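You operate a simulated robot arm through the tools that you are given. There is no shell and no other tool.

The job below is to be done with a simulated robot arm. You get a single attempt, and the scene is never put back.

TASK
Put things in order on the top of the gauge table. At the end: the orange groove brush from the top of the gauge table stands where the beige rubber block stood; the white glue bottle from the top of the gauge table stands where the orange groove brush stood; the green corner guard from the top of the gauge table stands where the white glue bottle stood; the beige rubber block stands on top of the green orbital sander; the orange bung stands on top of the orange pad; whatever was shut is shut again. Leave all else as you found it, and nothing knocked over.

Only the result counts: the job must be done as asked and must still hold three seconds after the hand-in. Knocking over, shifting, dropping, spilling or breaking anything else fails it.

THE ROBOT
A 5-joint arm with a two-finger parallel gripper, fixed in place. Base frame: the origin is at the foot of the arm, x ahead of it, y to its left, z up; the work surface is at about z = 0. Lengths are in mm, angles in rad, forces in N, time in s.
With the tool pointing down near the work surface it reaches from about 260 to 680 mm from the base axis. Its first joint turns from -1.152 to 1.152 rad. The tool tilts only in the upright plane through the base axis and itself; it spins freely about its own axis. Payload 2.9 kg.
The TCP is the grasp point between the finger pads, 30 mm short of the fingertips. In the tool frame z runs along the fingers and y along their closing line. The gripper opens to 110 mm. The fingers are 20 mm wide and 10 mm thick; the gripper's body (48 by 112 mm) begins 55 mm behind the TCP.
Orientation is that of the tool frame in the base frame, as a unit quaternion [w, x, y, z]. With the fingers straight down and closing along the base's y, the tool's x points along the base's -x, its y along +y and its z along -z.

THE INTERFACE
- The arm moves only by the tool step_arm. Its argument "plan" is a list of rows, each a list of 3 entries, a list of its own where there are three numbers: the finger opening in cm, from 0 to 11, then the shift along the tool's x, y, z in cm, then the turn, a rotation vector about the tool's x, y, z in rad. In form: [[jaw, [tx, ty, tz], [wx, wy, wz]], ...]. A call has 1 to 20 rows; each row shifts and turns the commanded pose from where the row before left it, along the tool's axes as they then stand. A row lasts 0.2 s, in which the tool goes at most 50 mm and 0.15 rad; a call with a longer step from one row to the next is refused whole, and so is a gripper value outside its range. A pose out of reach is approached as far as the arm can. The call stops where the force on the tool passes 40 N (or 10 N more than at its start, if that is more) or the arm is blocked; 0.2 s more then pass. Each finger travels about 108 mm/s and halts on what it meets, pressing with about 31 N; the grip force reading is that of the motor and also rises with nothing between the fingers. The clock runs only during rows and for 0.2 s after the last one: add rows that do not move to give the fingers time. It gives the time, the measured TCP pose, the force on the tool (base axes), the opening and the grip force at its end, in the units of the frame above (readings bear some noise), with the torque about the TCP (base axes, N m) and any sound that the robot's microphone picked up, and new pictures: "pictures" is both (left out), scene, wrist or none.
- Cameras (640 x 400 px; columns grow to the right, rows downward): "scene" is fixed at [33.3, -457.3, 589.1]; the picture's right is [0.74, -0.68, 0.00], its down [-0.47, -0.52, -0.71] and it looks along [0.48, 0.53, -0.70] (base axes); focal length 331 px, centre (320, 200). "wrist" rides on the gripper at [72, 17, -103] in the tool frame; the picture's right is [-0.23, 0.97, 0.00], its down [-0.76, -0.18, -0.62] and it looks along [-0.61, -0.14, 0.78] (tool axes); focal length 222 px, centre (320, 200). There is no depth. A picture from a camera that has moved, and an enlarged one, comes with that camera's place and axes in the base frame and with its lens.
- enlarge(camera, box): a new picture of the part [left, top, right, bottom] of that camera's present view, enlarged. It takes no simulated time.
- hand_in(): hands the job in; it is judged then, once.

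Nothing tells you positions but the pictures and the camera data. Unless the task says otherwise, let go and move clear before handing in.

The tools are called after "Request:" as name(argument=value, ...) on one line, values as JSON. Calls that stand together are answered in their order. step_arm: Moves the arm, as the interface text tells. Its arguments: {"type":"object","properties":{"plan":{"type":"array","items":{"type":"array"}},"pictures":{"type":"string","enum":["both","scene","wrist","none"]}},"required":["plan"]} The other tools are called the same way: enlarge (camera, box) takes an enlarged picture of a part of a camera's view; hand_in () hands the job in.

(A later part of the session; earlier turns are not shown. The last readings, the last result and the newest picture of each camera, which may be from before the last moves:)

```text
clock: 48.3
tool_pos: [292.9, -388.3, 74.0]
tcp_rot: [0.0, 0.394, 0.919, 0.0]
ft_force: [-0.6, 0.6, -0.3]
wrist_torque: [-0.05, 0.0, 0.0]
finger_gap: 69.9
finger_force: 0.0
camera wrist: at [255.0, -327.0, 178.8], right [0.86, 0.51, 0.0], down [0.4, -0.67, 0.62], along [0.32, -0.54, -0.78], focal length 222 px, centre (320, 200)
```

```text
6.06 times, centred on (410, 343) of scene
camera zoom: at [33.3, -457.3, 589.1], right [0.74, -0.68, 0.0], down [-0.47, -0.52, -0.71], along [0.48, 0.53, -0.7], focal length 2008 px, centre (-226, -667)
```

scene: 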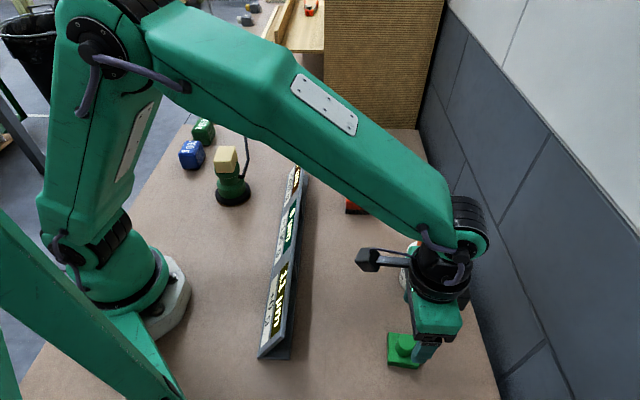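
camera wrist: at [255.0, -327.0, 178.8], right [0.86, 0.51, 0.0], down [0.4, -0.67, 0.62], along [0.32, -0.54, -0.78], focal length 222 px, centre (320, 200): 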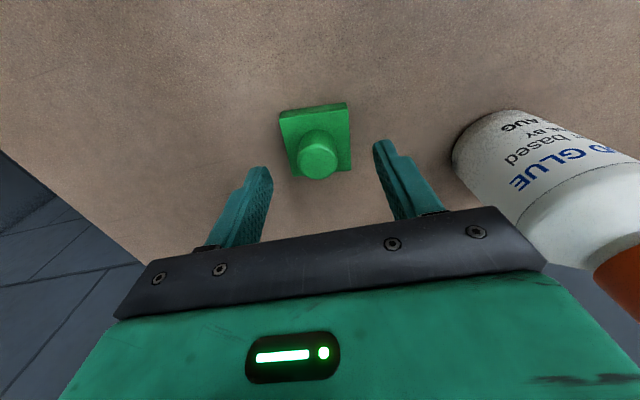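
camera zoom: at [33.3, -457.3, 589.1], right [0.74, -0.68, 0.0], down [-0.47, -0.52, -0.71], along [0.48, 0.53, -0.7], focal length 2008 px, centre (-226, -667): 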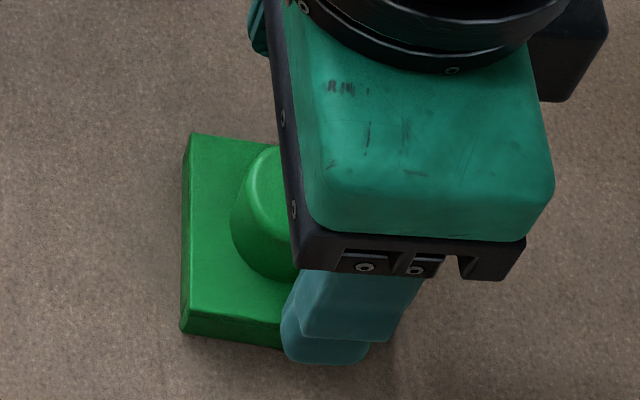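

The knob is centred within 2 mm. I lower to z ≈ 51 (fingertips ~21 mm, above the plate) and close on the knob.

Request:
step_arm(plan=[[7, [0, -0.1, 1.0], [0, 0, 0]], [6, [0, 0, 0.8], [0, 0, 0]], [6, [0, 0, 0.4], [0, 0, 0]], [6, [0, 0, 0], [0, 0, 0]], [4, [0, 0, 0], [0, 0, 0]], [2, [0, 0, 0], [0, 0, 0]], [1.5, [0, 0, 0], [0, 0, 0]], [1.5, [0, 0, 0], [0, 0, 0]]], pictures="wrist")

Request:
enlarge(camera="wrist", box=[220, 80, 420, 230])

Request:
enlarge(camera="scene", box=[370, 310, 450, 376])

```text
clock: 50.1
tool_pos: [292.3, -388.7, 53.1]
tcp_rot: [0.0, 0.392, 0.92, 0.0]
ft_force: [0.6, -0.9, 0.4]
wrist_torque: [0.0, 0.02, 0.0]
finger_gap: 25.7
finger_force: 31.6
camera wrist: at [253.9, -327.0, 158.0], right [0.86, 0.51, 0.0], down [0.4, -0.67, 0.62], along [0.32, -0.54, -0.78], focal length 222 px, centre (320, 200)
```

wrist: 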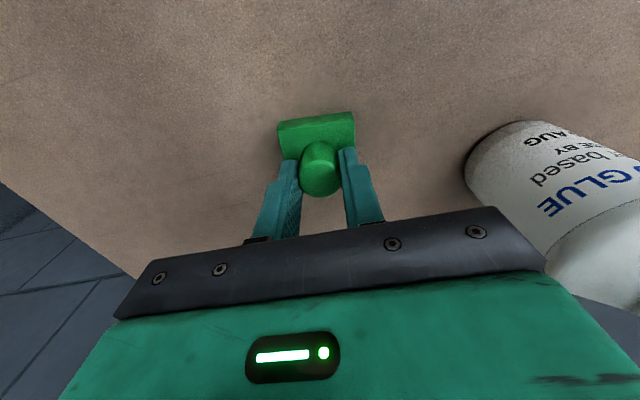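

```text
2.67 times, centred on (320, 155) of wrist
camera zoom: at [253.9, -327.0, 158.0], right [0.86, 0.51, 0.0], down [0.4, -0.67, 0.62], along [0.32, -0.54, -0.78], focal length 592 px, centre (320, 320)
```

zoom: 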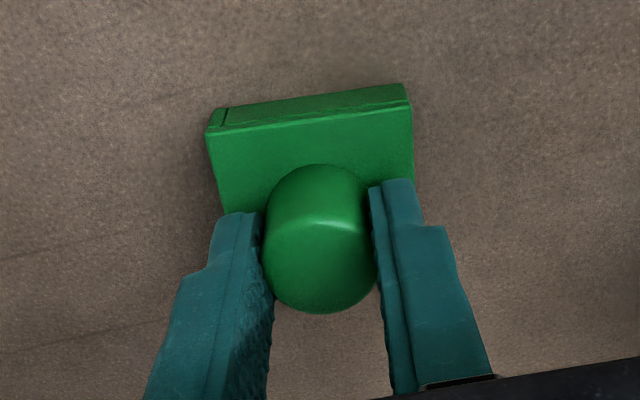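

```text
6.06 times, centred on (410, 343) of scene
camera zoom: at [33.3, -457.3, 589.1], right [0.74, -0.68, 0.0], down [-0.47, -0.52, -0.71], along [0.48, 0.53, -0.7], focal length 2008 px, centre (-226, -667)
```

zoom: 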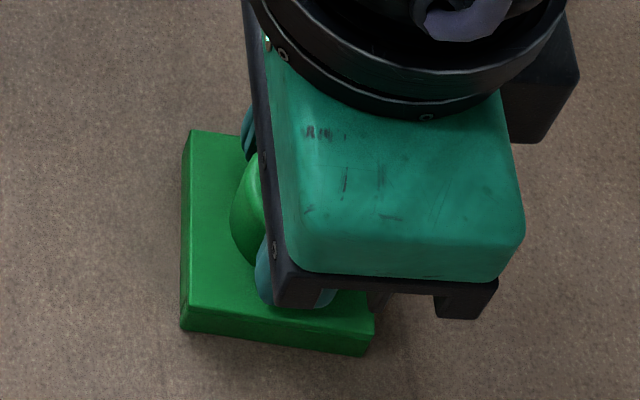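

The knob is gripped (25.7 mm). I lift slowly and check that the guard hangs level.

Request:
step_arm(plan=[[1.5, [0, 0, -0.5], [0, 0, 0]], [1.5, [0, 0, -1.5], [0, 0, 0]], [1.5, [0, 0, -3.5], [0, 0, 0]], [1.5, [0, 0, -4.5], [0, 0, 0]], [1.5, [0, 0, -4.0], [0, 0, 0]], [1.5, [0, 0, -4.0], [0, 0, 0]], [1.5, [0, 0, 0], [0, 0, 0]]])

Request:
enlarge(camera="scene", box=[370, 200, 490, 330])

Request:
enlarge(camera="wrist", box=[220, 80, 420, 230])

```text
clock: 51.7
tool_pos: [291.1, -389.5, 236.2]
tcp_rot: [0.001, 0.393, 0.919, 0.0]
ft_force: [0.2, -0.7, -0.7]
wrist_torque: [-0.02, -0.01, -0.02]
finger_gap: 25.5
finger_force: 30.5
camera wrist: at [252.6, -327.1, 340.6], right [0.86, 0.51, 0.0], down [0.4, -0.67, 0.62], along [0.32, -0.54, -0.78], focal length 222 px, centre (320, 200)
```

scene: 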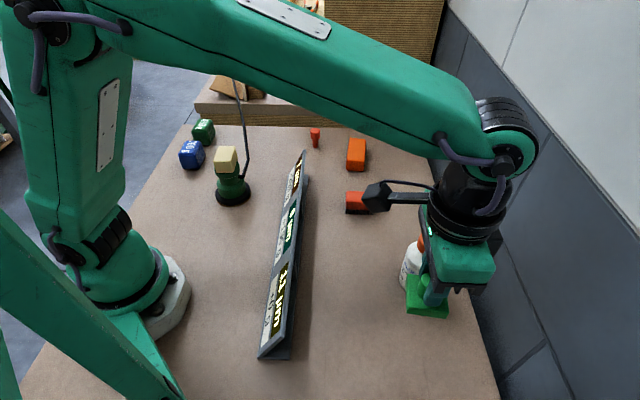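
wrist: 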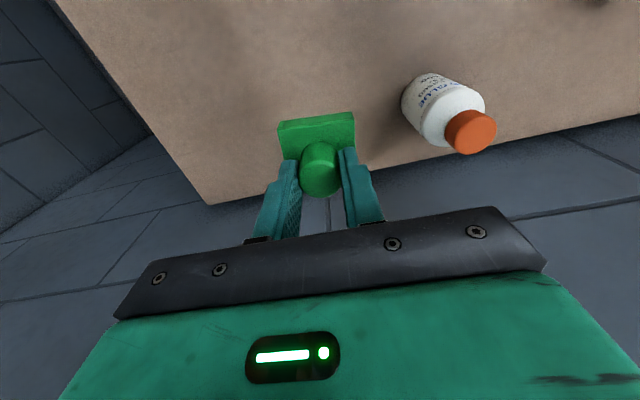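

```text
3.08 times, centred on (430, 265) of scene
camera zoom: at [33.3, -457.3, 589.1], right [0.74, -0.68, 0.0], down [-0.47, -0.52, -0.71], along [0.48, 0.53, -0.7], focal length 1020 px, centre (-18, 0)
```

zoom: 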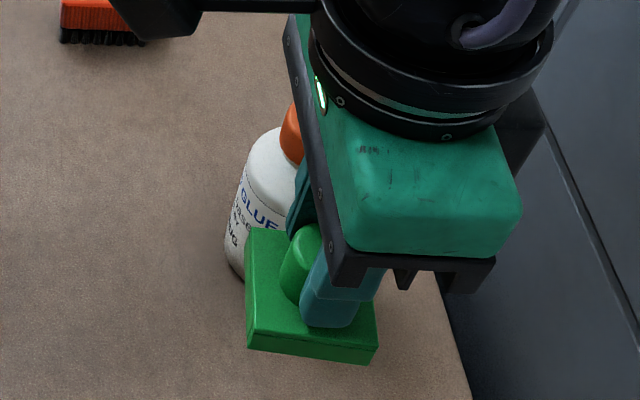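

```text
2.67 times, centred on (320, 155) of wrist
camera zoom: at [252.6, -327.1, 340.6], right [0.86, 0.51, 0.0], down [0.4, -0.67, 0.62], along [0.32, -0.54, -0.78], focal length 592 px, centre (320, 320)
```

zoom: 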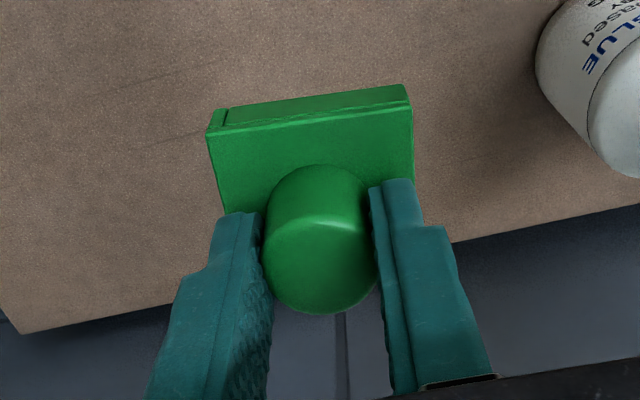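

The guard hangs level. I carry it high to the bottle's old spot (≈459.5, 203.5).

Request:
step_arm(plan=[[1.5, [1.938, 3.326, 0], [0, 0, 0]], [1.5, [1.938, 3.326, 0], [0, 0, 0]], [1.5, [1.938, 3.326, 0], [0, 0, 0]], [1.5, [1.938, 3.326, 0], [0, 0, 0]], [1.5, [1.938, 3.326, 0], [0, 0, 0]], [1.5, [1.938, 3.326, 0], [0, 0, 0]], [1.5, [1.938, 3.326, 0], [0, 0, 0]], [1.5, [1.938, 3.326, 0], [0, 0, 0]], [1.5, [1.938, 3.326, 0], [0, 0, 0]], [1.5, [1.938, 3.326, 0], [0, 0, 0]], [1.5, [1.938, 3.326, 0], [0, 0, 0]], [1.5, [1.938, 3.326, 0], [0, 0, 0]], [1.5, [1.938, 3.326, 0], [0, 0, 0]], [1.5, [1.938, 3.326, 0], [0, 0, 0]], [1.5, [1.938, 3.326, 0], [0, 0, 0]], [1.5, [1.938, 3.326, 0], [0, 0, 0]], [1.5, [0, 0, 0], [0, 0, 0]]], pictures="both")

Request:
step_arm(plan=[[1.5, [0, 0, 0], [0, 0, 0]]], pictures="wrist")

```text
clock: 55.3
tool_pos: [460.9, 205.5, 234.5]
tcp_rot: [0.0, 0.394, 0.919, 0.0]
ft_force: [0.7, 0.8, -0.1]
wrist_torque: [-0.01, -0.02, 0.02]
finger_gap: 25.7
finger_force: 31.3
camera wrist: at [422.8, 267.5, 339.5], right [0.86, 0.51, 0.0], down [0.4, -0.67, 0.62], along [0.32, -0.54, -0.78], focal length 222 px, centre (320, 200)
```

scene: 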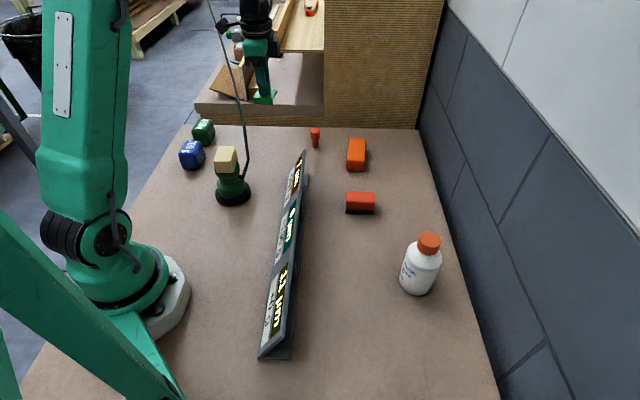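
wrist: 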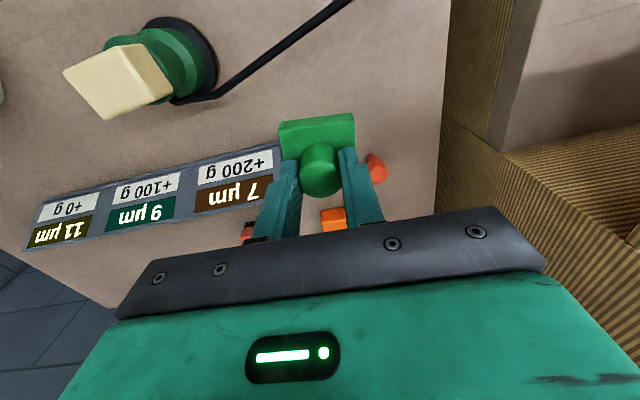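

```text
clock: 55.7
tool_pos: [460.9, 204.5, 234.6]
tcp_rot: [0.0, 0.393, 0.92, 0.0]
ft_force: [-0.1, 0.6, -0.5]
wrist_torque: [-0.03, 0.0, 0.0]
finger_gap: 25.5
finger_force: 31.0
camera wrist: at [422.8, 267.0, 339.6], right [0.86, 0.51, 0.0], down [0.4, -0.67, 0.62], along [0.32, -0.54, -0.78], focal length 222 px, centre (320, 200)
```

wrist: 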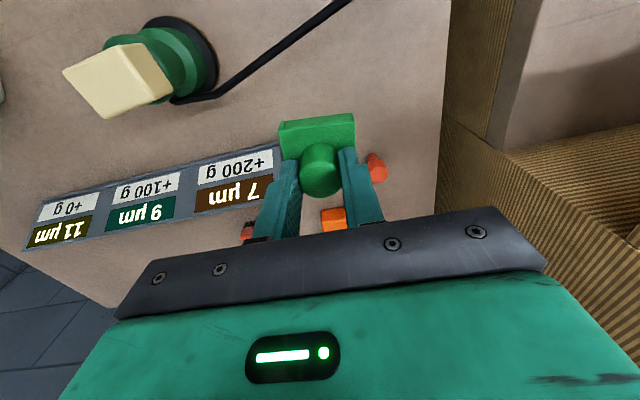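

Over the bottle's spot. I lower the guard to about 2 mm above the table.

Request:
step_arm(plan=[[1.5, [-0.12, -0.14, 2.0], [0, 0, 0]], [1.5, [0, 0, 3.5], [0, 0, 0]], [1.5, [0, 0, 3.5], [0, 0, 0]], [1.5, [0, 0, 3.5], [0, 0, 0]], [1.5, [0, 0, 3.0], [0, 0, 0]], [1.5, [0, 0, 1.5], [0, 0, 0]], [1.5, [0, 0, 0.7], [0, 0, 0]], [1.5, [0, 0, 0], [0, 0, 0]]])

Request:
enlarge(camera="scene", box=[220, 90, 320, 190])

```text
clock: 57.5
tool_pos: [461.1, 201.7, 55.1]
tcp_rot: [0.002, 0.392, 0.92, 0.001]
ft_force: [-0.8, -0.3, 0.6]
wrist_torque: [0.02, 0.0, 0.03]
finger_gap: 25.7
finger_force: 30.8
camera wrist: at [422.8, 263.0, 160.3], right [0.86, 0.51, 0.0], down [0.4, -0.67, 0.62], along [0.32, -0.54, -0.78], focal length 222 px, centre (320, 200)
```

scene: 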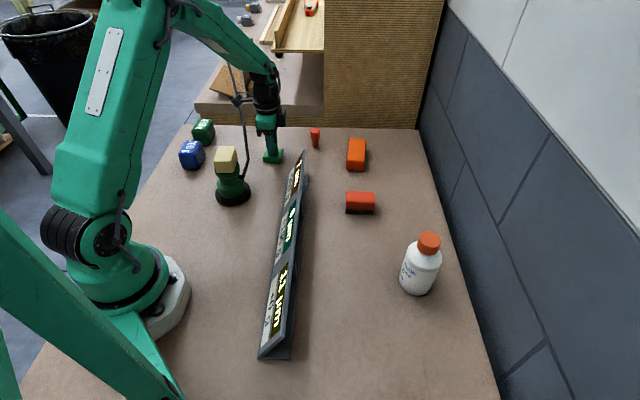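
wrist: 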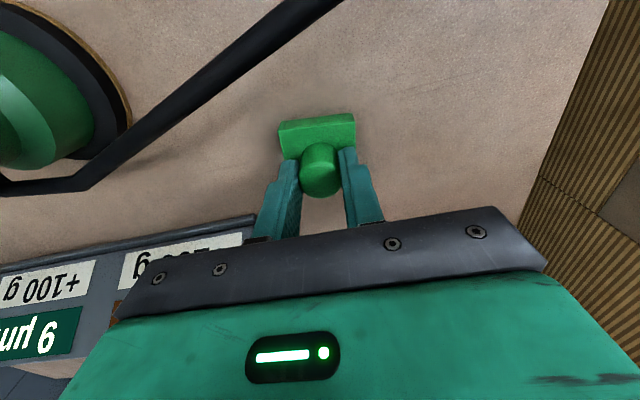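

```text
4.00 times, centred on (270, 140) of scene
camera zoom: at [33.3, -457.3, 589.1], right [0.74, -0.68, 0.0], down [-0.47, -0.52, -0.71], along [0.48, 0.53, -0.7], focal length 1326 px, centre (520, 440)
```

zoom: 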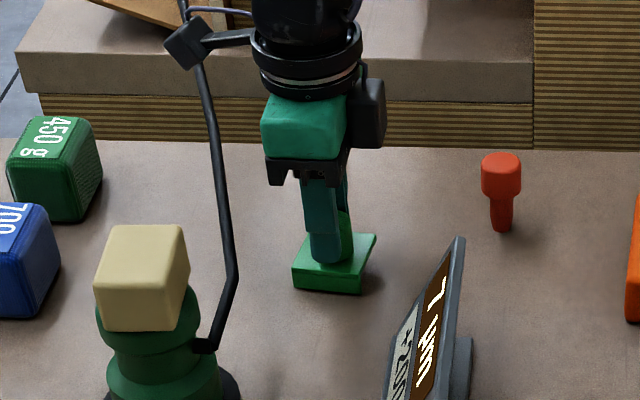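

Continuing down in 1 mm steps while watching the force.

Request:
step_arm(plan=[[1.5, [0, 0, 0.1], [0, 0, 0]], [1.5, [0, 0, 0], [0, 0, 0]]], pictures="none")

Request:
step_arm(plan=[[1.5, [0, 0, 0.1], [0, 0, 0]], [1.5, [0, 0, 0], [0, 0, 0]]], pictures="none")

```text
clock: 58.1
tool_pos: [461.4, 200.4, 54.7]
tcp_rot: [0.0, 0.392, 0.92, 0.001]
ft_force: [0.4, -0.7, -1.2]
wrist_torque: [0.0, -0.03, 0.0]
finger_gap: 25.9
finger_force: 31.3
```

```text
clock: 58.7
tool_pos: [460.3, 200.9, 54.5]
tcp_rot: [0.0, 0.392, 0.92, 0.002]
ft_force: [-0.1, 0.0, -1.0]
wrist_torque: [0.01, -0.03, -0.03]
finger_gap: 25.8
finger_force: 31.1
```

Request:
step_arm(plan=[[1.5, [0, 0, 0.1], [0, 0, 0]], [1.5, [0, 0, 0], [0, 0, 0]]], pictures="none")

```text
clock: 59.3
tool_pos: [461.1, 200.1, 53.8]
tcp_rot: [0.001, 0.392, 0.92, 0.0]
ft_force: [-0.2, 1.0, -0.3]
wrist_torque: [0.02, 0.03, 0.02]
finger_gap: 25.8
finger_force: 31.2
```

Not in contact yet (grip height was ≈ 53); another millimetre.

Request:
step_arm(plan=[[1.5, [0, 0, 0.1], [0, 0, 0]], [1.5, [0, 0, 0], [0, 0, 0]]], pictures="none")

```text
clock: 59.9
tool_pos: [459.4, 201.1, 53.2]
tcp_rot: [0.002, 0.392, 0.92, 0.0]
ft_force: [-0.3, 0.1, 1.0]
wrist_torque: [-0.03, -0.01, 0.0]
finger_gap: 25.9
finger_force: 31.0
```

Request:
step_arm(plan=[[1.5, [0, 0, 0.05], [0, 0, 0]], [1.5, [0, 0, 0], [0, 0, 0]]], pictures="none")

Request:
enlarge(camera="scene", box=[250, 120, 300, 170])

```text
clock: 60.5
tool_pos: [461.1, 202.1, 53.3]
tcp_rot: [0.002, 0.393, 0.92, 0.001]
ft_force: [-2.5, -0.5, 9.9]
wrist_torque: [-0.06, 0.23, 0.03]
finger_gap: 25.5
finger_force: 31.1
```

```text
8.00 times, centred on (275, 145) of scene
camera zoom: at [33.2, -457.3, 589.1], right [0.74, -0.68, 0.0], down [-0.47, -0.52, -0.71], along [0.48, 0.53, -0.7], focal length 2651 px, centre (680, 640)
```

zoom: 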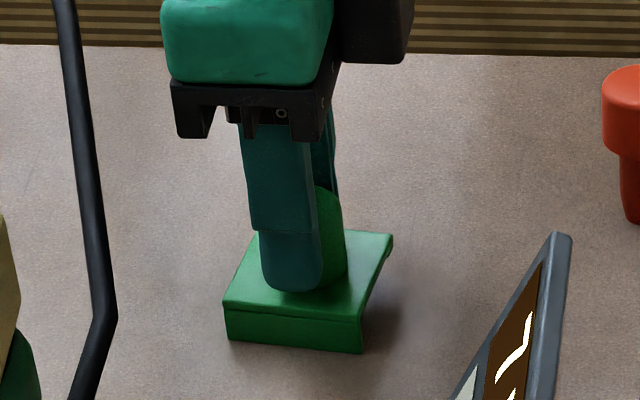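

Contact (≈10 N) and the guard sits flat. I open gently and rise.

Request:
step_arm(plan=[[2.8, [0, 0, 0], [0, 0, 0]], [3.4, [0, 0, 0], [0, 0, 0]], [4.5, [0, 0, 0], [0, 0, 0]], [6, [0, 0, 0], [0, 0, 0]], [6, [0, 0, -1.5], [0, 0, 0]], [6, [0, 0, -3.0], [0, 0, 0]], [6, [0, 0, -4.0], [0, 0, 0]], [6, [0, 0, -4.0], [0, 0, 0]], [6, [0, 0, -3.5], [0, 0, 0]], [6, [0, 0, 0], [0, 0, 0]]])

Request:
enlarge(camera="scene", box=[220, 110, 320, 190])

Request:
enlarge(camera="wrist", box=[240, 60, 440, 240])

```text
clock: 62.7
tool_pos: [460.6, 201.6, 211.8]
tcp_rot: [0.001, 0.392, 0.92, 0.001]
ft_force: [0.7, -0.1, -0.5]
wrist_torque: [-0.03, 0.03, -0.01]
finger_gap: 59.8
finger_force: 0.0
camera wrist: at [420.8, 262.7, 316.7], right [0.86, 0.51, 0.0], down [0.4, -0.67, 0.62], along [0.32, -0.54, -0.78], focal length 222 px, centre (320, 200)
```

scene: 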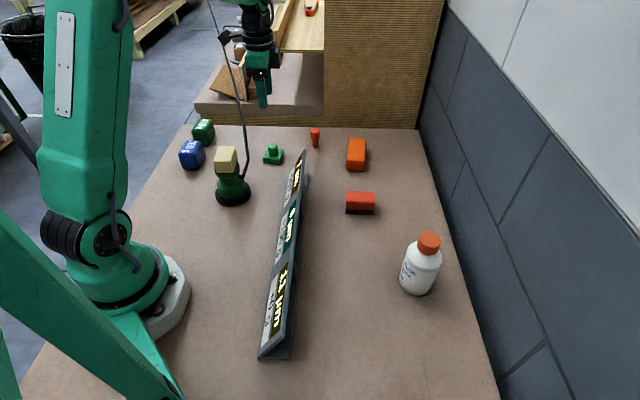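
wrist: 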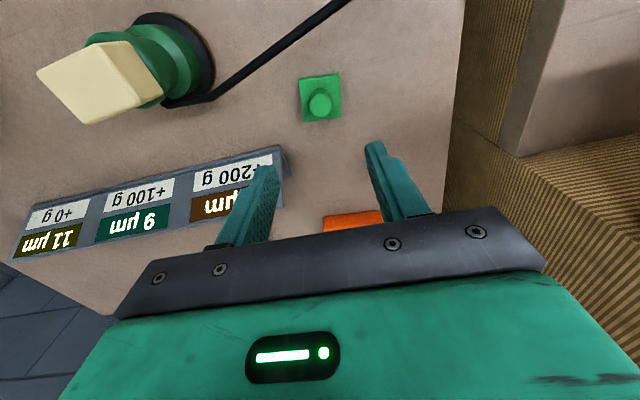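

```text
5.00 times, centred on (270, 150) of scene
camera zoom: at [33.3, -457.3, 589.1], right [0.74, -0.68, 0.0], down [-0.47, -0.52, -0.71], along [0.48, 0.53, -0.7], focal length 1657 px, centre (570, 450)
```

zoom: 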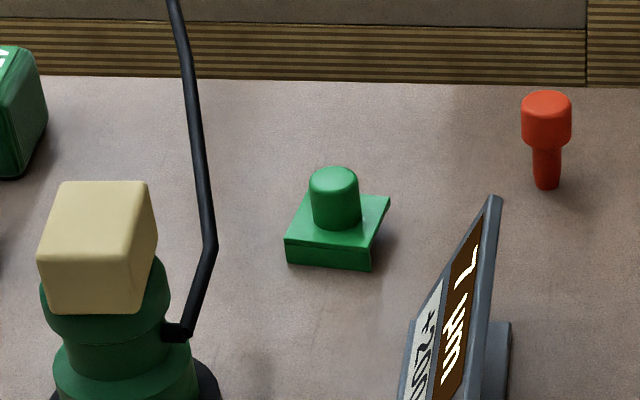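

```text
2.22 times, centred on (340, 150) of wrist
camera zoom: at [420.8, 262.7, 316.7], right [0.86, 0.51, 0.0], down [0.4, -0.67, 0.62], along [0.32, -0.54, -0.78], focal length 494 px, centre (276, 311)
```

zoom: 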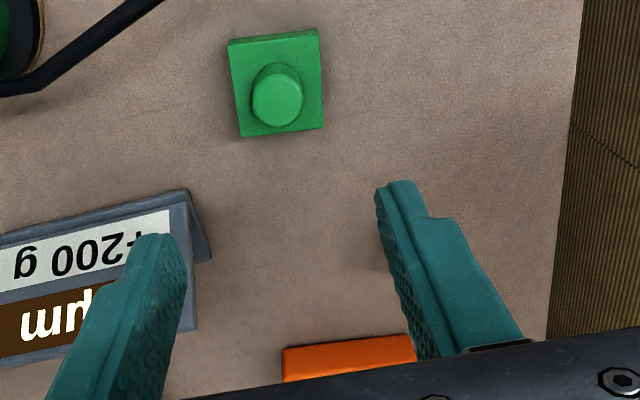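

The guard stands at about (460.5, 199), on the bottle's spot. Last item: the bung at about (587, 158), head ≈ 29 mm wide, 60 mm tall on a thin stem. I move above it at z ≈ 150 and look.

Request:
step_arm(plan=[[6, [-2.97, 1.55, 1.0], [0, 0, 0]], [6, [-2.97, 1.55, 1.5], [0, 0, 0]], [6, [-2.97, 1.55, 1.5], [0, 0, 0]], [6, [-2.97, 1.55, 2.0], [0, 0, 0]], [6, [0, 0, 0], [0, 0, 0]]])

Request:
enlarge(camera="wrist", box=[220, 60, 420, 220])

Request:
enlarge(camera="scene", box=[280, 90, 400, 190])

```text
clock: 63.9
tool_pos: [587.6, 157.5, 151.5]
tcp_rot: [0.001, 0.392, 0.92, 0.001]
ft_force: [-0.4, 0.1, 0.0]
wrist_torque: [0.02, 0.02, 0.03]
finger_gap: 60.1
finger_force: 0.0
camera wrist: at [549.9, 219.5, 257.2], right [0.86, 0.51, 0.0], down [0.4, -0.67, 0.62], along [0.32, -0.54, -0.78], focal length 222 px, centre (320, 200)
```

scene: 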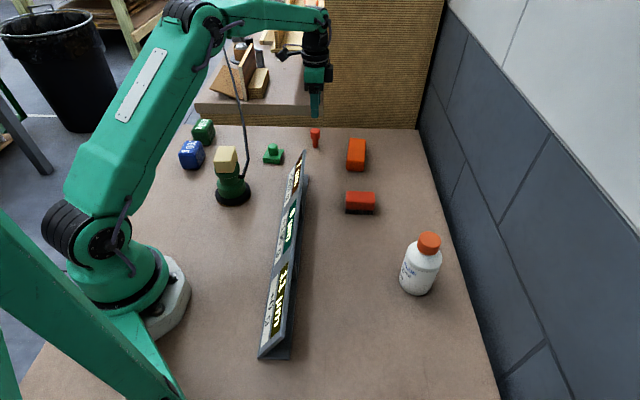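
wrist: 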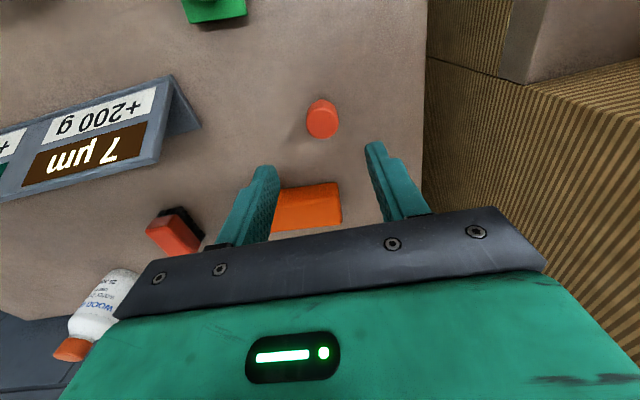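

```text
2.50 times, centred on (320, 140) of wrist
camera zoom: at [549.9, 219.5, 257.2], right [0.86, 0.51, 0.0], down [0.4, -0.67, 0.62], along [0.32, -0.54, -0.78], focal length 555 px, centre (320, 350)
```

zoom: 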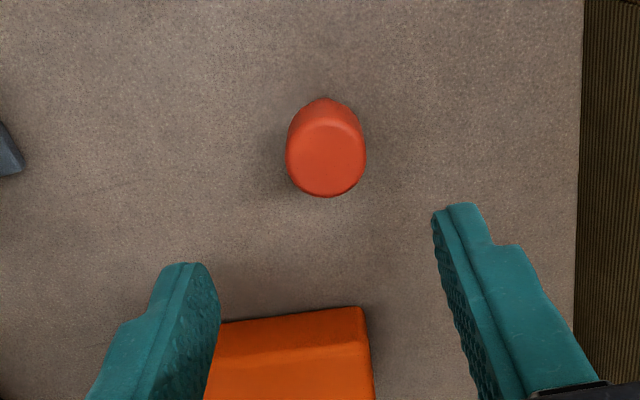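

```text
4.00 times, centred on (340, 140) of scene
camera zoom: at [33.3, -457.3, 589.1], right [0.74, -0.68, 0.0], down [-0.47, -0.52, -0.71], along [0.48, 0.53, -0.7], focal length 1326 px, centre (240, 440)
```

zoom: 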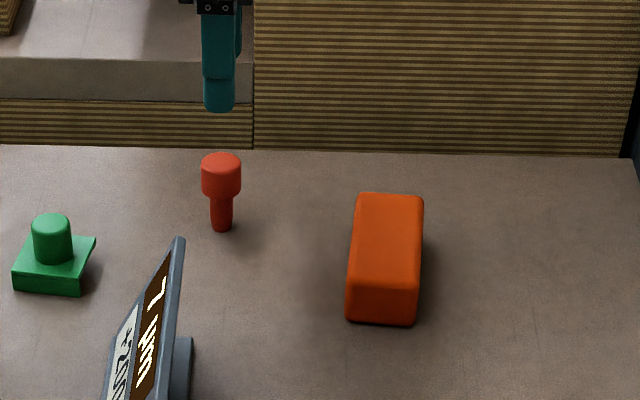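

The bung's head is about 5 mm off the axis. I trim and lower to z ≈ 98 (fingertips just above the head) for another look.

Request:
step_arm(plan=[[6, [0.45, 0.3, 1.5], [0, 0, 0]], [6, [0, 0, 2.0], [0, 0, 0]], [6, [0, 0, 1.8], [0, 0, 0]], [6, [0, 0, 0], [0, 0, 0]]], pictures="wrist")

Request:
enlarge(camera="wrist", box=[220, 80, 420, 240])

Request:
enlarge(camera="scene", box=[290, 100, 340, 160])

```text
clock: 64.9
tool_pos: [586.0, 165.0, 98.8]
tcp_rot: [0.001, 0.392, 0.92, 0.001]
ft_force: [-0.9, 0.1, 0.5]
wrist_torque: [0.0, -0.01, 0.03]
finger_gap: 60.0
finger_force: 0.1
camera wrist: at [546.7, 226.6, 203.7], right [0.86, 0.51, 0.0], down [0.4, -0.67, 0.62], along [0.32, -0.54, -0.78], focal length 222 px, centre (320, 200)
```

wrist: 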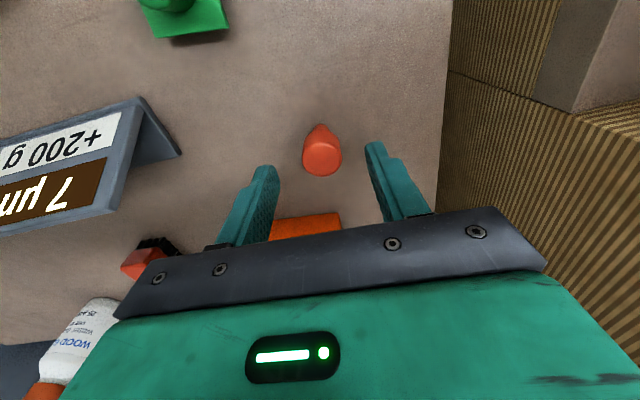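

```text
2.50 times, centred on (320, 160) of wrist
camera zoom: at [546.7, 226.6, 203.7], right [0.86, 0.51, 0.0], down [0.4, -0.67, 0.62], along [0.32, -0.54, -0.78], focal length 555 px, centre (320, 300)
```

zoom: 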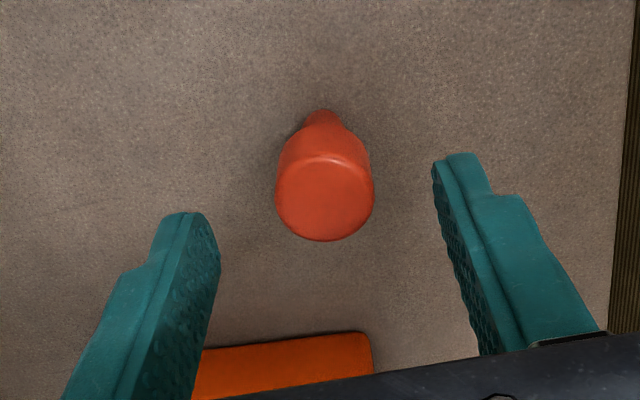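

```text
6.67 times, centred on (315, 130) of scene
camera zoom: at [33.3, -457.3, 589.1], right [0.74, -0.68, 0.0], down [-0.47, -0.52, -0.71], along [0.48, 0.53, -0.7], focal length 2209 px, centre (353, 667)
```

zoom: 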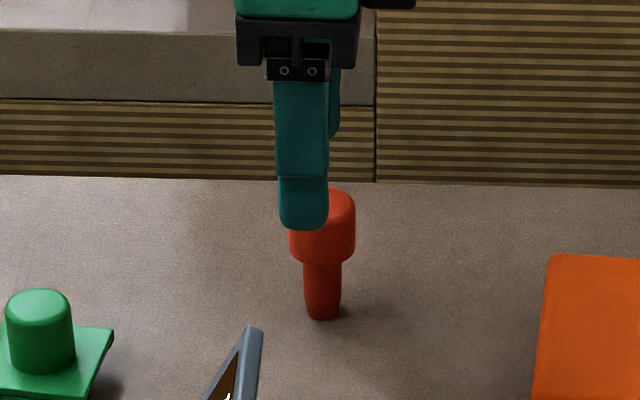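

Centred within 3 mm; I trim, lower to z ≈ 56, and close in small steps on the head.

Request:
step_arm(plan=[[6, [-0.26, 0.08, 0.8], [0, 0, 0]], [6, [0, 0, 1.5], [0, 0, 0]], [6, [0, 0, 1.4], [0, 0, 0]], [6, [0, 0, 0.6], [0, 0, 0]], [6, [0, 0, 0], [0, 0, 0]]], pictures="wrist")

Request:
enlarge(camera="wrist", box=[220, 80, 420, 240])

Request:
enlarge(camera="scene", box=[290, 100, 340, 160])

```text
clock: 66.1
tool_pos: [586.6, 162.6, 56.7]
tcp_rot: [0.0, 0.392, 0.92, 0.0]
ft_force: [-0.3, 0.6, 0.0]
wrist_torque: [-0.03, 0.04, 0.01]
finger_gap: 59.9
finger_force: 0.1
camera wrist: at [550.1, 224.6, 161.3], right [0.86, 0.51, 0.0], down [0.4, -0.67, 0.62], along [0.32, -0.54, -0.78], focal length 222 px, centre (320, 200)
```

wrist: 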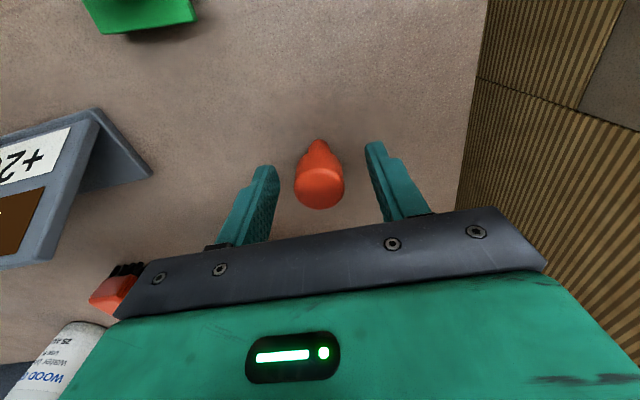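

```text
2.50 times, centred on (320, 160) of wrist
camera zoom: at [550.1, 224.6, 161.3], right [0.86, 0.51, 0.0], down [0.4, -0.67, 0.62], along [0.32, -0.54, -0.78], focal length 555 px, centre (320, 300)
```

zoom: 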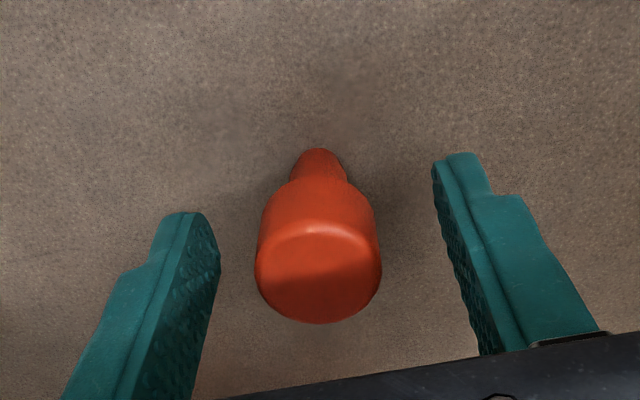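

```text
6.67 times, centred on (315, 130) of scene
camera zoom: at [33.3, -457.3, 589.1], right [0.74, -0.68, 0.0], down [-0.47, -0.52, -0.71], along [0.48, 0.53, -0.7], focal length 2209 px, centre (353, 667)
```

zoom: 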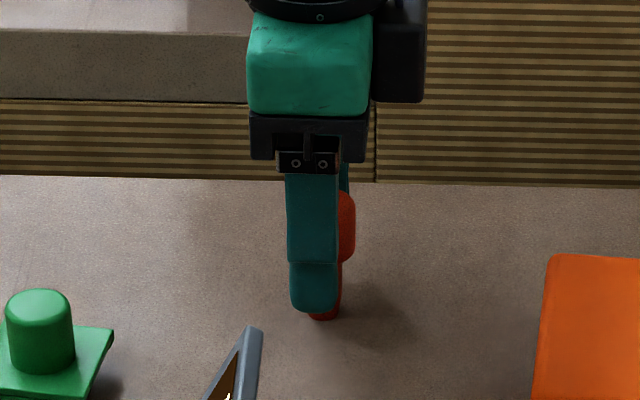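

The bung is centred laterally. I nudge 2 mm along the finger plane and close slowly.

Request:
step_arm(plan=[[6, [0.2, -0.04, 0], [0, 0, 0]], [5, [0, 0, 0], [0, 0, 0]], [4.2, [0, 0, 0], [0, 0, 0]], [3.6, [0, 0, 0], [0, 0, 0]], [3.2, [0, 0, 0], [0, 0, 0]], [2.8, [0, 0, 0], [0, 0, 0]], [2.4, [0, 0, 0], [0, 0, 0]], [1.8, [0, 0, 0], [0, 0, 0]], [1.8, [0, 0, 0], [0, 0, 0]]], pictures="wrist")

Request:
enlarge(camera="wrist", box=[220, 80, 420, 240])

Request:
enlarge(camera="scene", box=[290, 100, 340, 160])

```text
clock: 68.1
tool_pos: [585.8, 163.8, 56.6]
tcp_rot: [0.0, 0.392, 0.92, 0.0]
ft_force: [1.0, 0.1, 0.2]
wrist_torque: [-0.01, 0.02, 0.0]
finger_gap: 27.7
finger_force: 31.2
camera wrist: at [548.4, 225.7, 161.5], right [0.86, 0.51, 0.0], down [0.4, -0.67, 0.62], along [0.32, -0.54, -0.78], focal length 222 px, centre (320, 200)
```

wrist: 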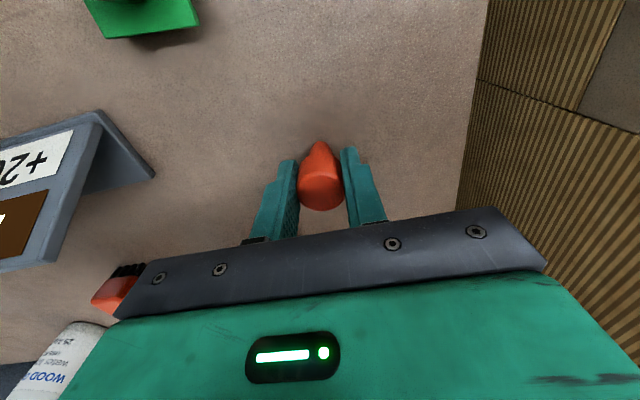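

```text
2.50 times, centred on (320, 160) of wrist
camera zoom: at [548.4, 225.7, 161.5], right [0.86, 0.51, 0.0], down [0.4, -0.67, 0.62], along [0.32, -0.54, -0.78], focal length 555 px, centre (320, 300)
```

zoom: 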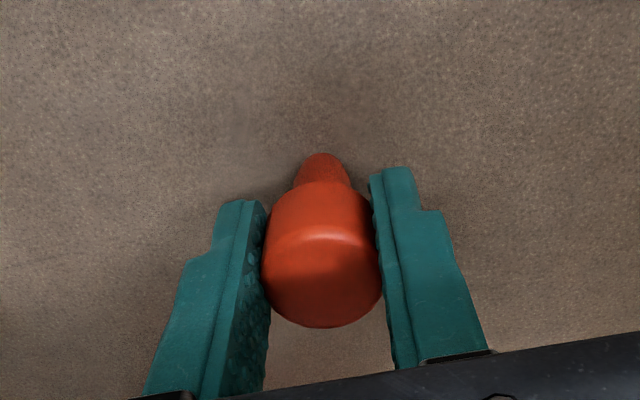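

```text
6.67 times, centred on (315, 130) of scene
camera zoom: at [33.3, -457.3, 589.1], right [0.74, -0.68, 0.0], down [-0.47, -0.52, -0.71], along [0.48, 0.53, -0.7], focal length 2209 px, centre (353, 667)
```

zoom: 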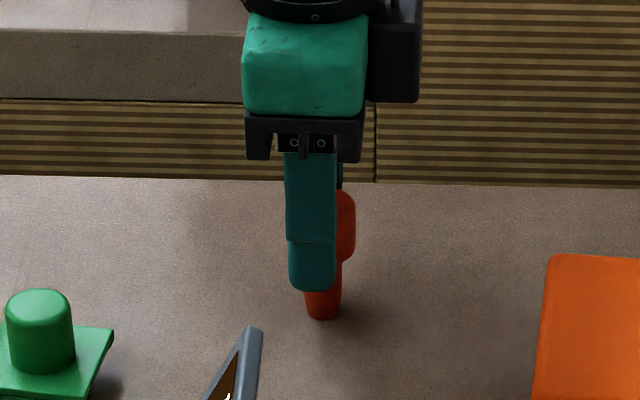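

The bung is gripped at the head (27.7 mm) and upright. I lift 70 mm and carry it above the pad's centre (≈635, 36).

Request:
step_arm(plan=[[1.8, [0, 0, -0.5], [0, 0, 0]], [1.8, [0, 0, -2.0], [0, 0, 0]], [1.8, [0, 0, -3.0], [0, 0, 0]], [1.8, [0, 0, -2.0], [0, 0, 0]], [1.8, [-2.1, -0.88, 0], [0, 0, 0]], [1.8, [-2.1, -0.88, 0], [0, 0, 0]], [1.8, [-2.1, -0.88, 0], [0, 0, 0]], [1.8, [-2.1, -0.88, 0], [0, 0, 0]], [1.8, [-2.1, -0.88, 0], [0, 0, 0]], [1.8, [-2.1, -0.88, 0], [0, 0, 0]], [1.8, [0, 0, 0], [0, 0, 0]]])

Request:
enlarge(camera="wrist", box=[200, 50, 440, 250])

Request:
enlarge(camera="scene", box=[310, 80, 410, 190])

```text
clock: 70.5
tool_pos: [637.5, 35.6, 129.8]
tcp_rot: [0.001, 0.392, 0.92, 0.0]
ft_force: [-0.5, 0.5, -0.9]
wrist_torque: [-0.02, 0.01, -0.02]
finger_gap: 27.6
finger_force: 31.1
camera wrist: at [599.2, 97.1, 235.0], right [0.86, 0.51, 0.0], down [0.4, -0.67, 0.62], along [0.32, -0.54, -0.78], focal length 222 px, centre (320, 200)
```

scene: 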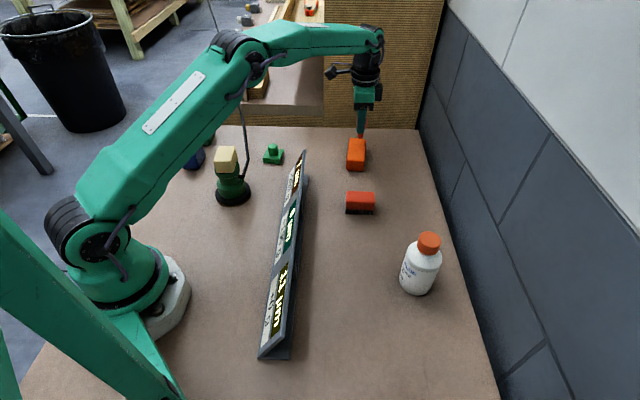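
wrist: 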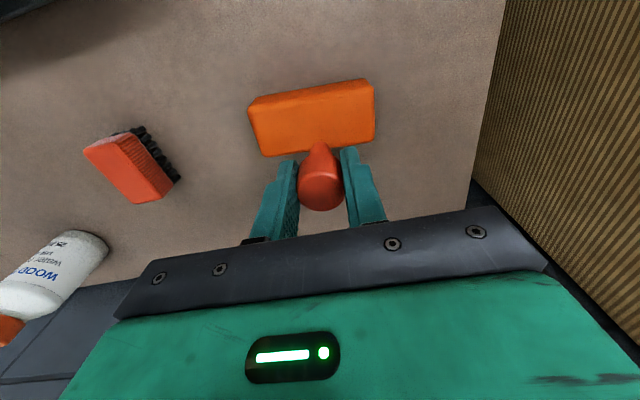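

```text
2.00 times, centred on (320, 150) of wrist
camera zoom: at [599.2, 97.1, 235.0], right [0.86, 0.51, 0.0], down [0.4, -0.67, 0.62], along [0.32, -0.54, -0.78], focal length 444 px, centre (320, 300)
```

zoom: 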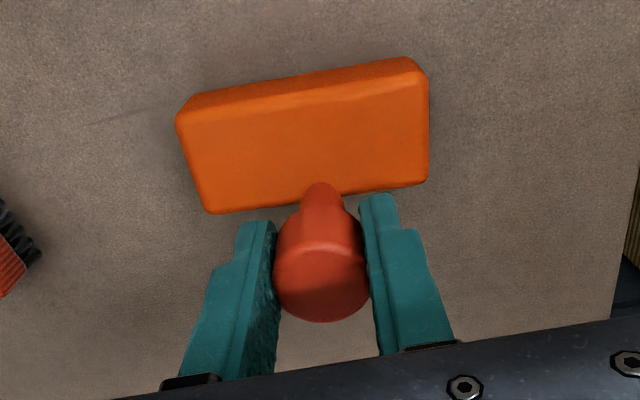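

```text
3.64 times, centred on (360, 135) of scene
camera zoom: at [33.2, -457.3, 589.1], right [0.74, -0.68, 0.0], down [-0.47, -0.52, -0.71], along [0.48, 0.53, -0.7], focal length 1205 px, centre (174, 436)
```

zoom: 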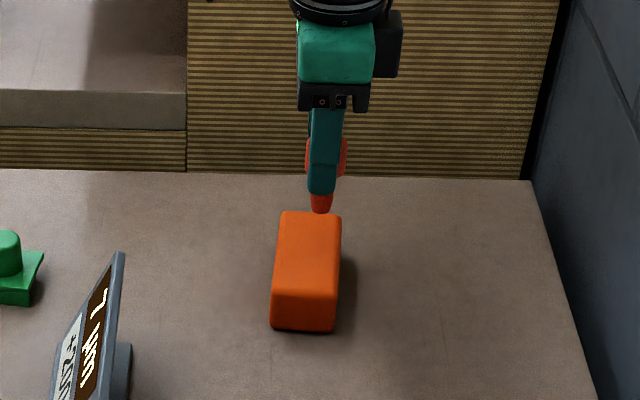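

The bung is over the pad, about 5 mm from its centre along the long side. I shift 4 mm back and lower to just above the pad.

Request:
step_arm(plan=[[1.8, [0, -0.4, 0], [0, 0, 0]], [1.8, [0, 0, 1.5], [0, 0, 0]], [1.8, [0, 0, 1.5], [0, 0, 0]], [1.8, [0, 0, 0.8], [0, 0, 0]], [1.8, [0, 0, 0], [0, 0, 0]]])

Request:
enlarge(camera="scene", box=[330, 110, 390, 180])

Request:
enlarge(camera="wrist", box=[220, 80, 420, 240])

```text
clock: 71.7
tool_pos: [633.6, 32.8, 95.8]
tcp_rot: [0.003, 0.393, 0.92, 0.002]
ft_force: [-4.0, 1.0, 20.6]
wrist_torque: [0.02, 0.24, -0.01]
finger_gap: 27.7
finger_force: 31.6
camera wrist: at [595.2, 95.5, 200.6], right [0.86, 0.51, 0.01], down [0.39, -0.67, 0.63], along [0.32, -0.54, -0.78], focal length 222 px, centre (320, 200)
```

scene: 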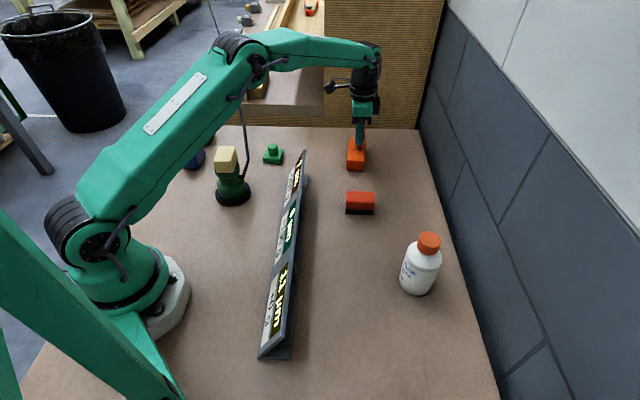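
wrist: 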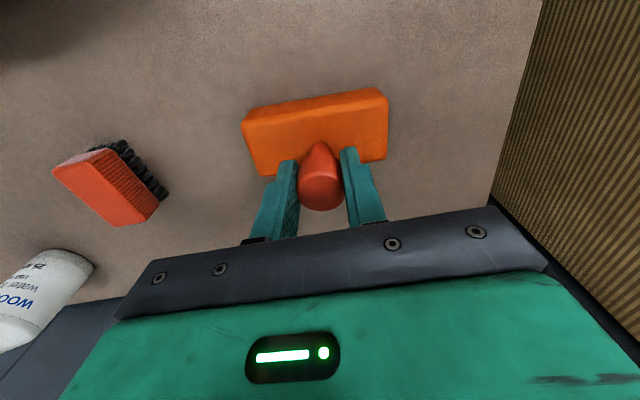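

```text
5.71 times, centred on (360, 145) of scene
camera zoom: at [33.1, -457.3, 589.1], right [0.74, -0.68, 0.0], down [-0.47, -0.52, -0.71], along [0.48, 0.53, -0.7], focal length 1894 px, centre (91, 514)
```

zoom: 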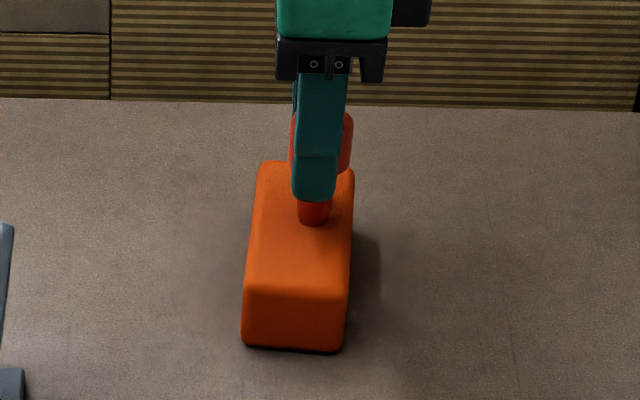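

```text
2.50 times, centred on (320, 160) of wrist
camera zoom: at [595.2, 95.5, 200.6], right [0.86, 0.51, 0.01], down [0.39, -0.67, 0.63], along [0.32, -0.54, -0.78], focal length 555 px, centre (320, 300)
```

zoom: 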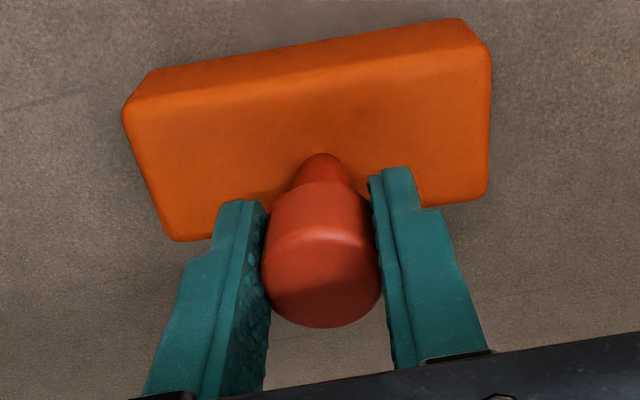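

The bung already touches: the pad is ≈ 39 mm tall and it stands near the pad's centre. I ease up to take off the load before releasing.

Request:
step_arm(plan=[[1.8, [0, 0, -0.15], [0, 0, 0]], [1.8, [0, 0, 0], [0, 0, 0]]], pictures="none")

```text
clock: 72.3
tool_pos: [634.9, 32.8, 96.0]
tcp_rot: [0.002, 0.393, 0.92, 0.001]
ft_force: [2.0, 0.0, 14.7]
wrist_torque: [-0.06, -0.12, 0.02]
finger_gap: 27.6
finger_force: 31.1
```

Request:
step_arm(plan=[[1.8, [0, 0, -0.1], [0, 0, 0]], [1.8, [0, 0, 0], [0, 0, 0]]], pictures="none")

```text
clock: 72.9
tool_pos: [632.3, 33.3, 96.1]
tcp_rot: [0.001, 0.392, 0.92, 0.0]
ft_force: [4.3, 0.4, 10.0]
wrist_torque: [-0.02, -0.23, 0.0]
finger_gap: 27.9
finger_force: 30.8
```

Request:
step_arm(plan=[[1.8, [0, 0, -0.13], [0, 0, 0]], [1.8, [0, 0, 0], [0, 0, 0]]], pictures="wrist")

Request:
enlarge(camera="scene", box=[330, 110, 390, 180])

```text
clock: 73.5
tool_pos: [631.6, 33.7, 96.7]
tcp_rot: [-0.001, 0.392, 0.92, 0.0]
ft_force: [0.7, 0.5, 1.0]
wrist_torque: [0.04, -0.02, 0.02]
finger_gap: 27.8
finger_force: 31.3
camera wrist: at [594.6, 95.3, 201.0], right [0.86, 0.51, 0.0], down [0.4, -0.67, 0.62], along [0.32, -0.54, -0.78], focal length 222 px, centre (320, 200)
```

wrist: 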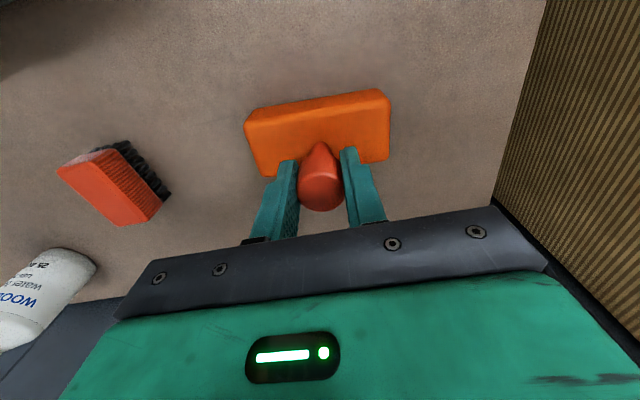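

```text
5.71 times, centred on (360, 145) of scene
camera zoom: at [33.2, -457.3, 589.1], right [0.74, -0.68, 0.0], down [-0.47, -0.52, -0.71], along [0.48, 0.53, -0.7], focal length 1894 px, centre (91, 514)
```

zoom: 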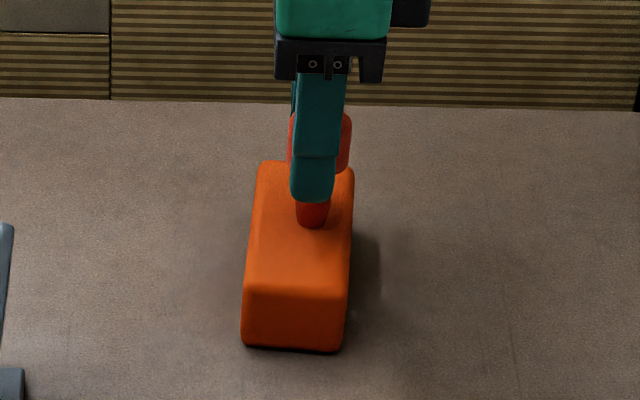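

The load is off (≈ 1 N) and the bung stands upright on the pad. I open slowly and evenly.

Request:
step_arm(plan=[[2.9, [0, 0, 0], [0, 0, 0]], [3.1, [0, 0, 0], [0, 0, 0]], [3.5, [0, 0, 0], [0, 0, 0]], [4.2, [0, 0, 0], [0, 0, 0]], [5.0, [0, 0, 0], [0, 0, 0]], [5.5, [0, 0, 0], [0, 0, 0]]], pictures="wrist")

Request:
enlarge(camera="wrist", box=[220, 80, 420, 240])

Request:
enlarge(camera="scene", box=[330, 110, 390, 180])

```text
clock: 74.9
tool_pos: [633.8, 33.4, 97.2]
tcp_rot: [0.001, 0.392, 0.92, 0.0]
ft_force: [-0.1, -1.3, 0.1]
wrist_torque: [-0.02, 0.01, 0.0]
finger_gap: 55.2
finger_force: 0.0
camera wrist: at [595.0, 95.3, 202.2], right [0.86, 0.51, 0.0], down [0.4, -0.67, 0.62], along [0.32, -0.54, -0.78], focal length 222 px, centre (320, 200)
```

wrist: 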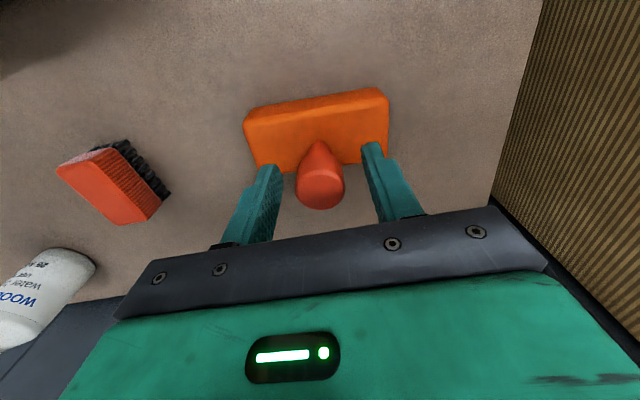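

```text
2.50 times, centred on (320, 160) of wrist
camera zoom: at [595.0, 95.3, 202.2], right [0.86, 0.51, 0.0], down [0.4, -0.67, 0.62], along [0.32, -0.54, -0.78], focal length 555 px, centre (320, 300)
```

zoom: 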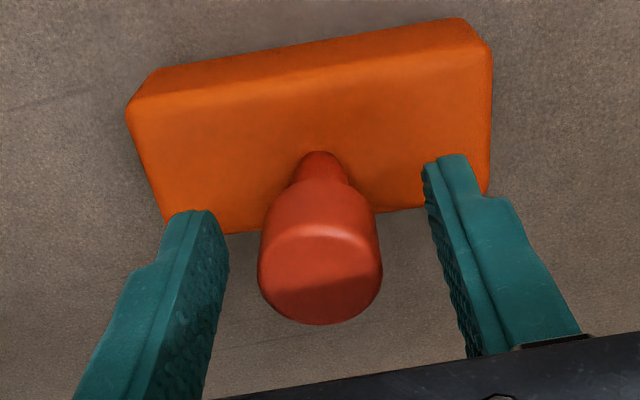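

```text
5.71 times, centred on (360, 145) of scene
camera zoom: at [33.3, -457.3, 589.1], right [0.74, -0.68, 0.0], down [-0.47, -0.52, -0.71], along [0.48, 0.53, -0.7], focal length 1894 px, centre (91, 514)
```

zoom: 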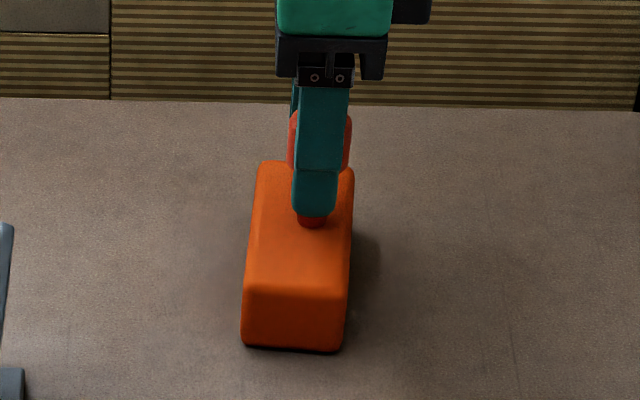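

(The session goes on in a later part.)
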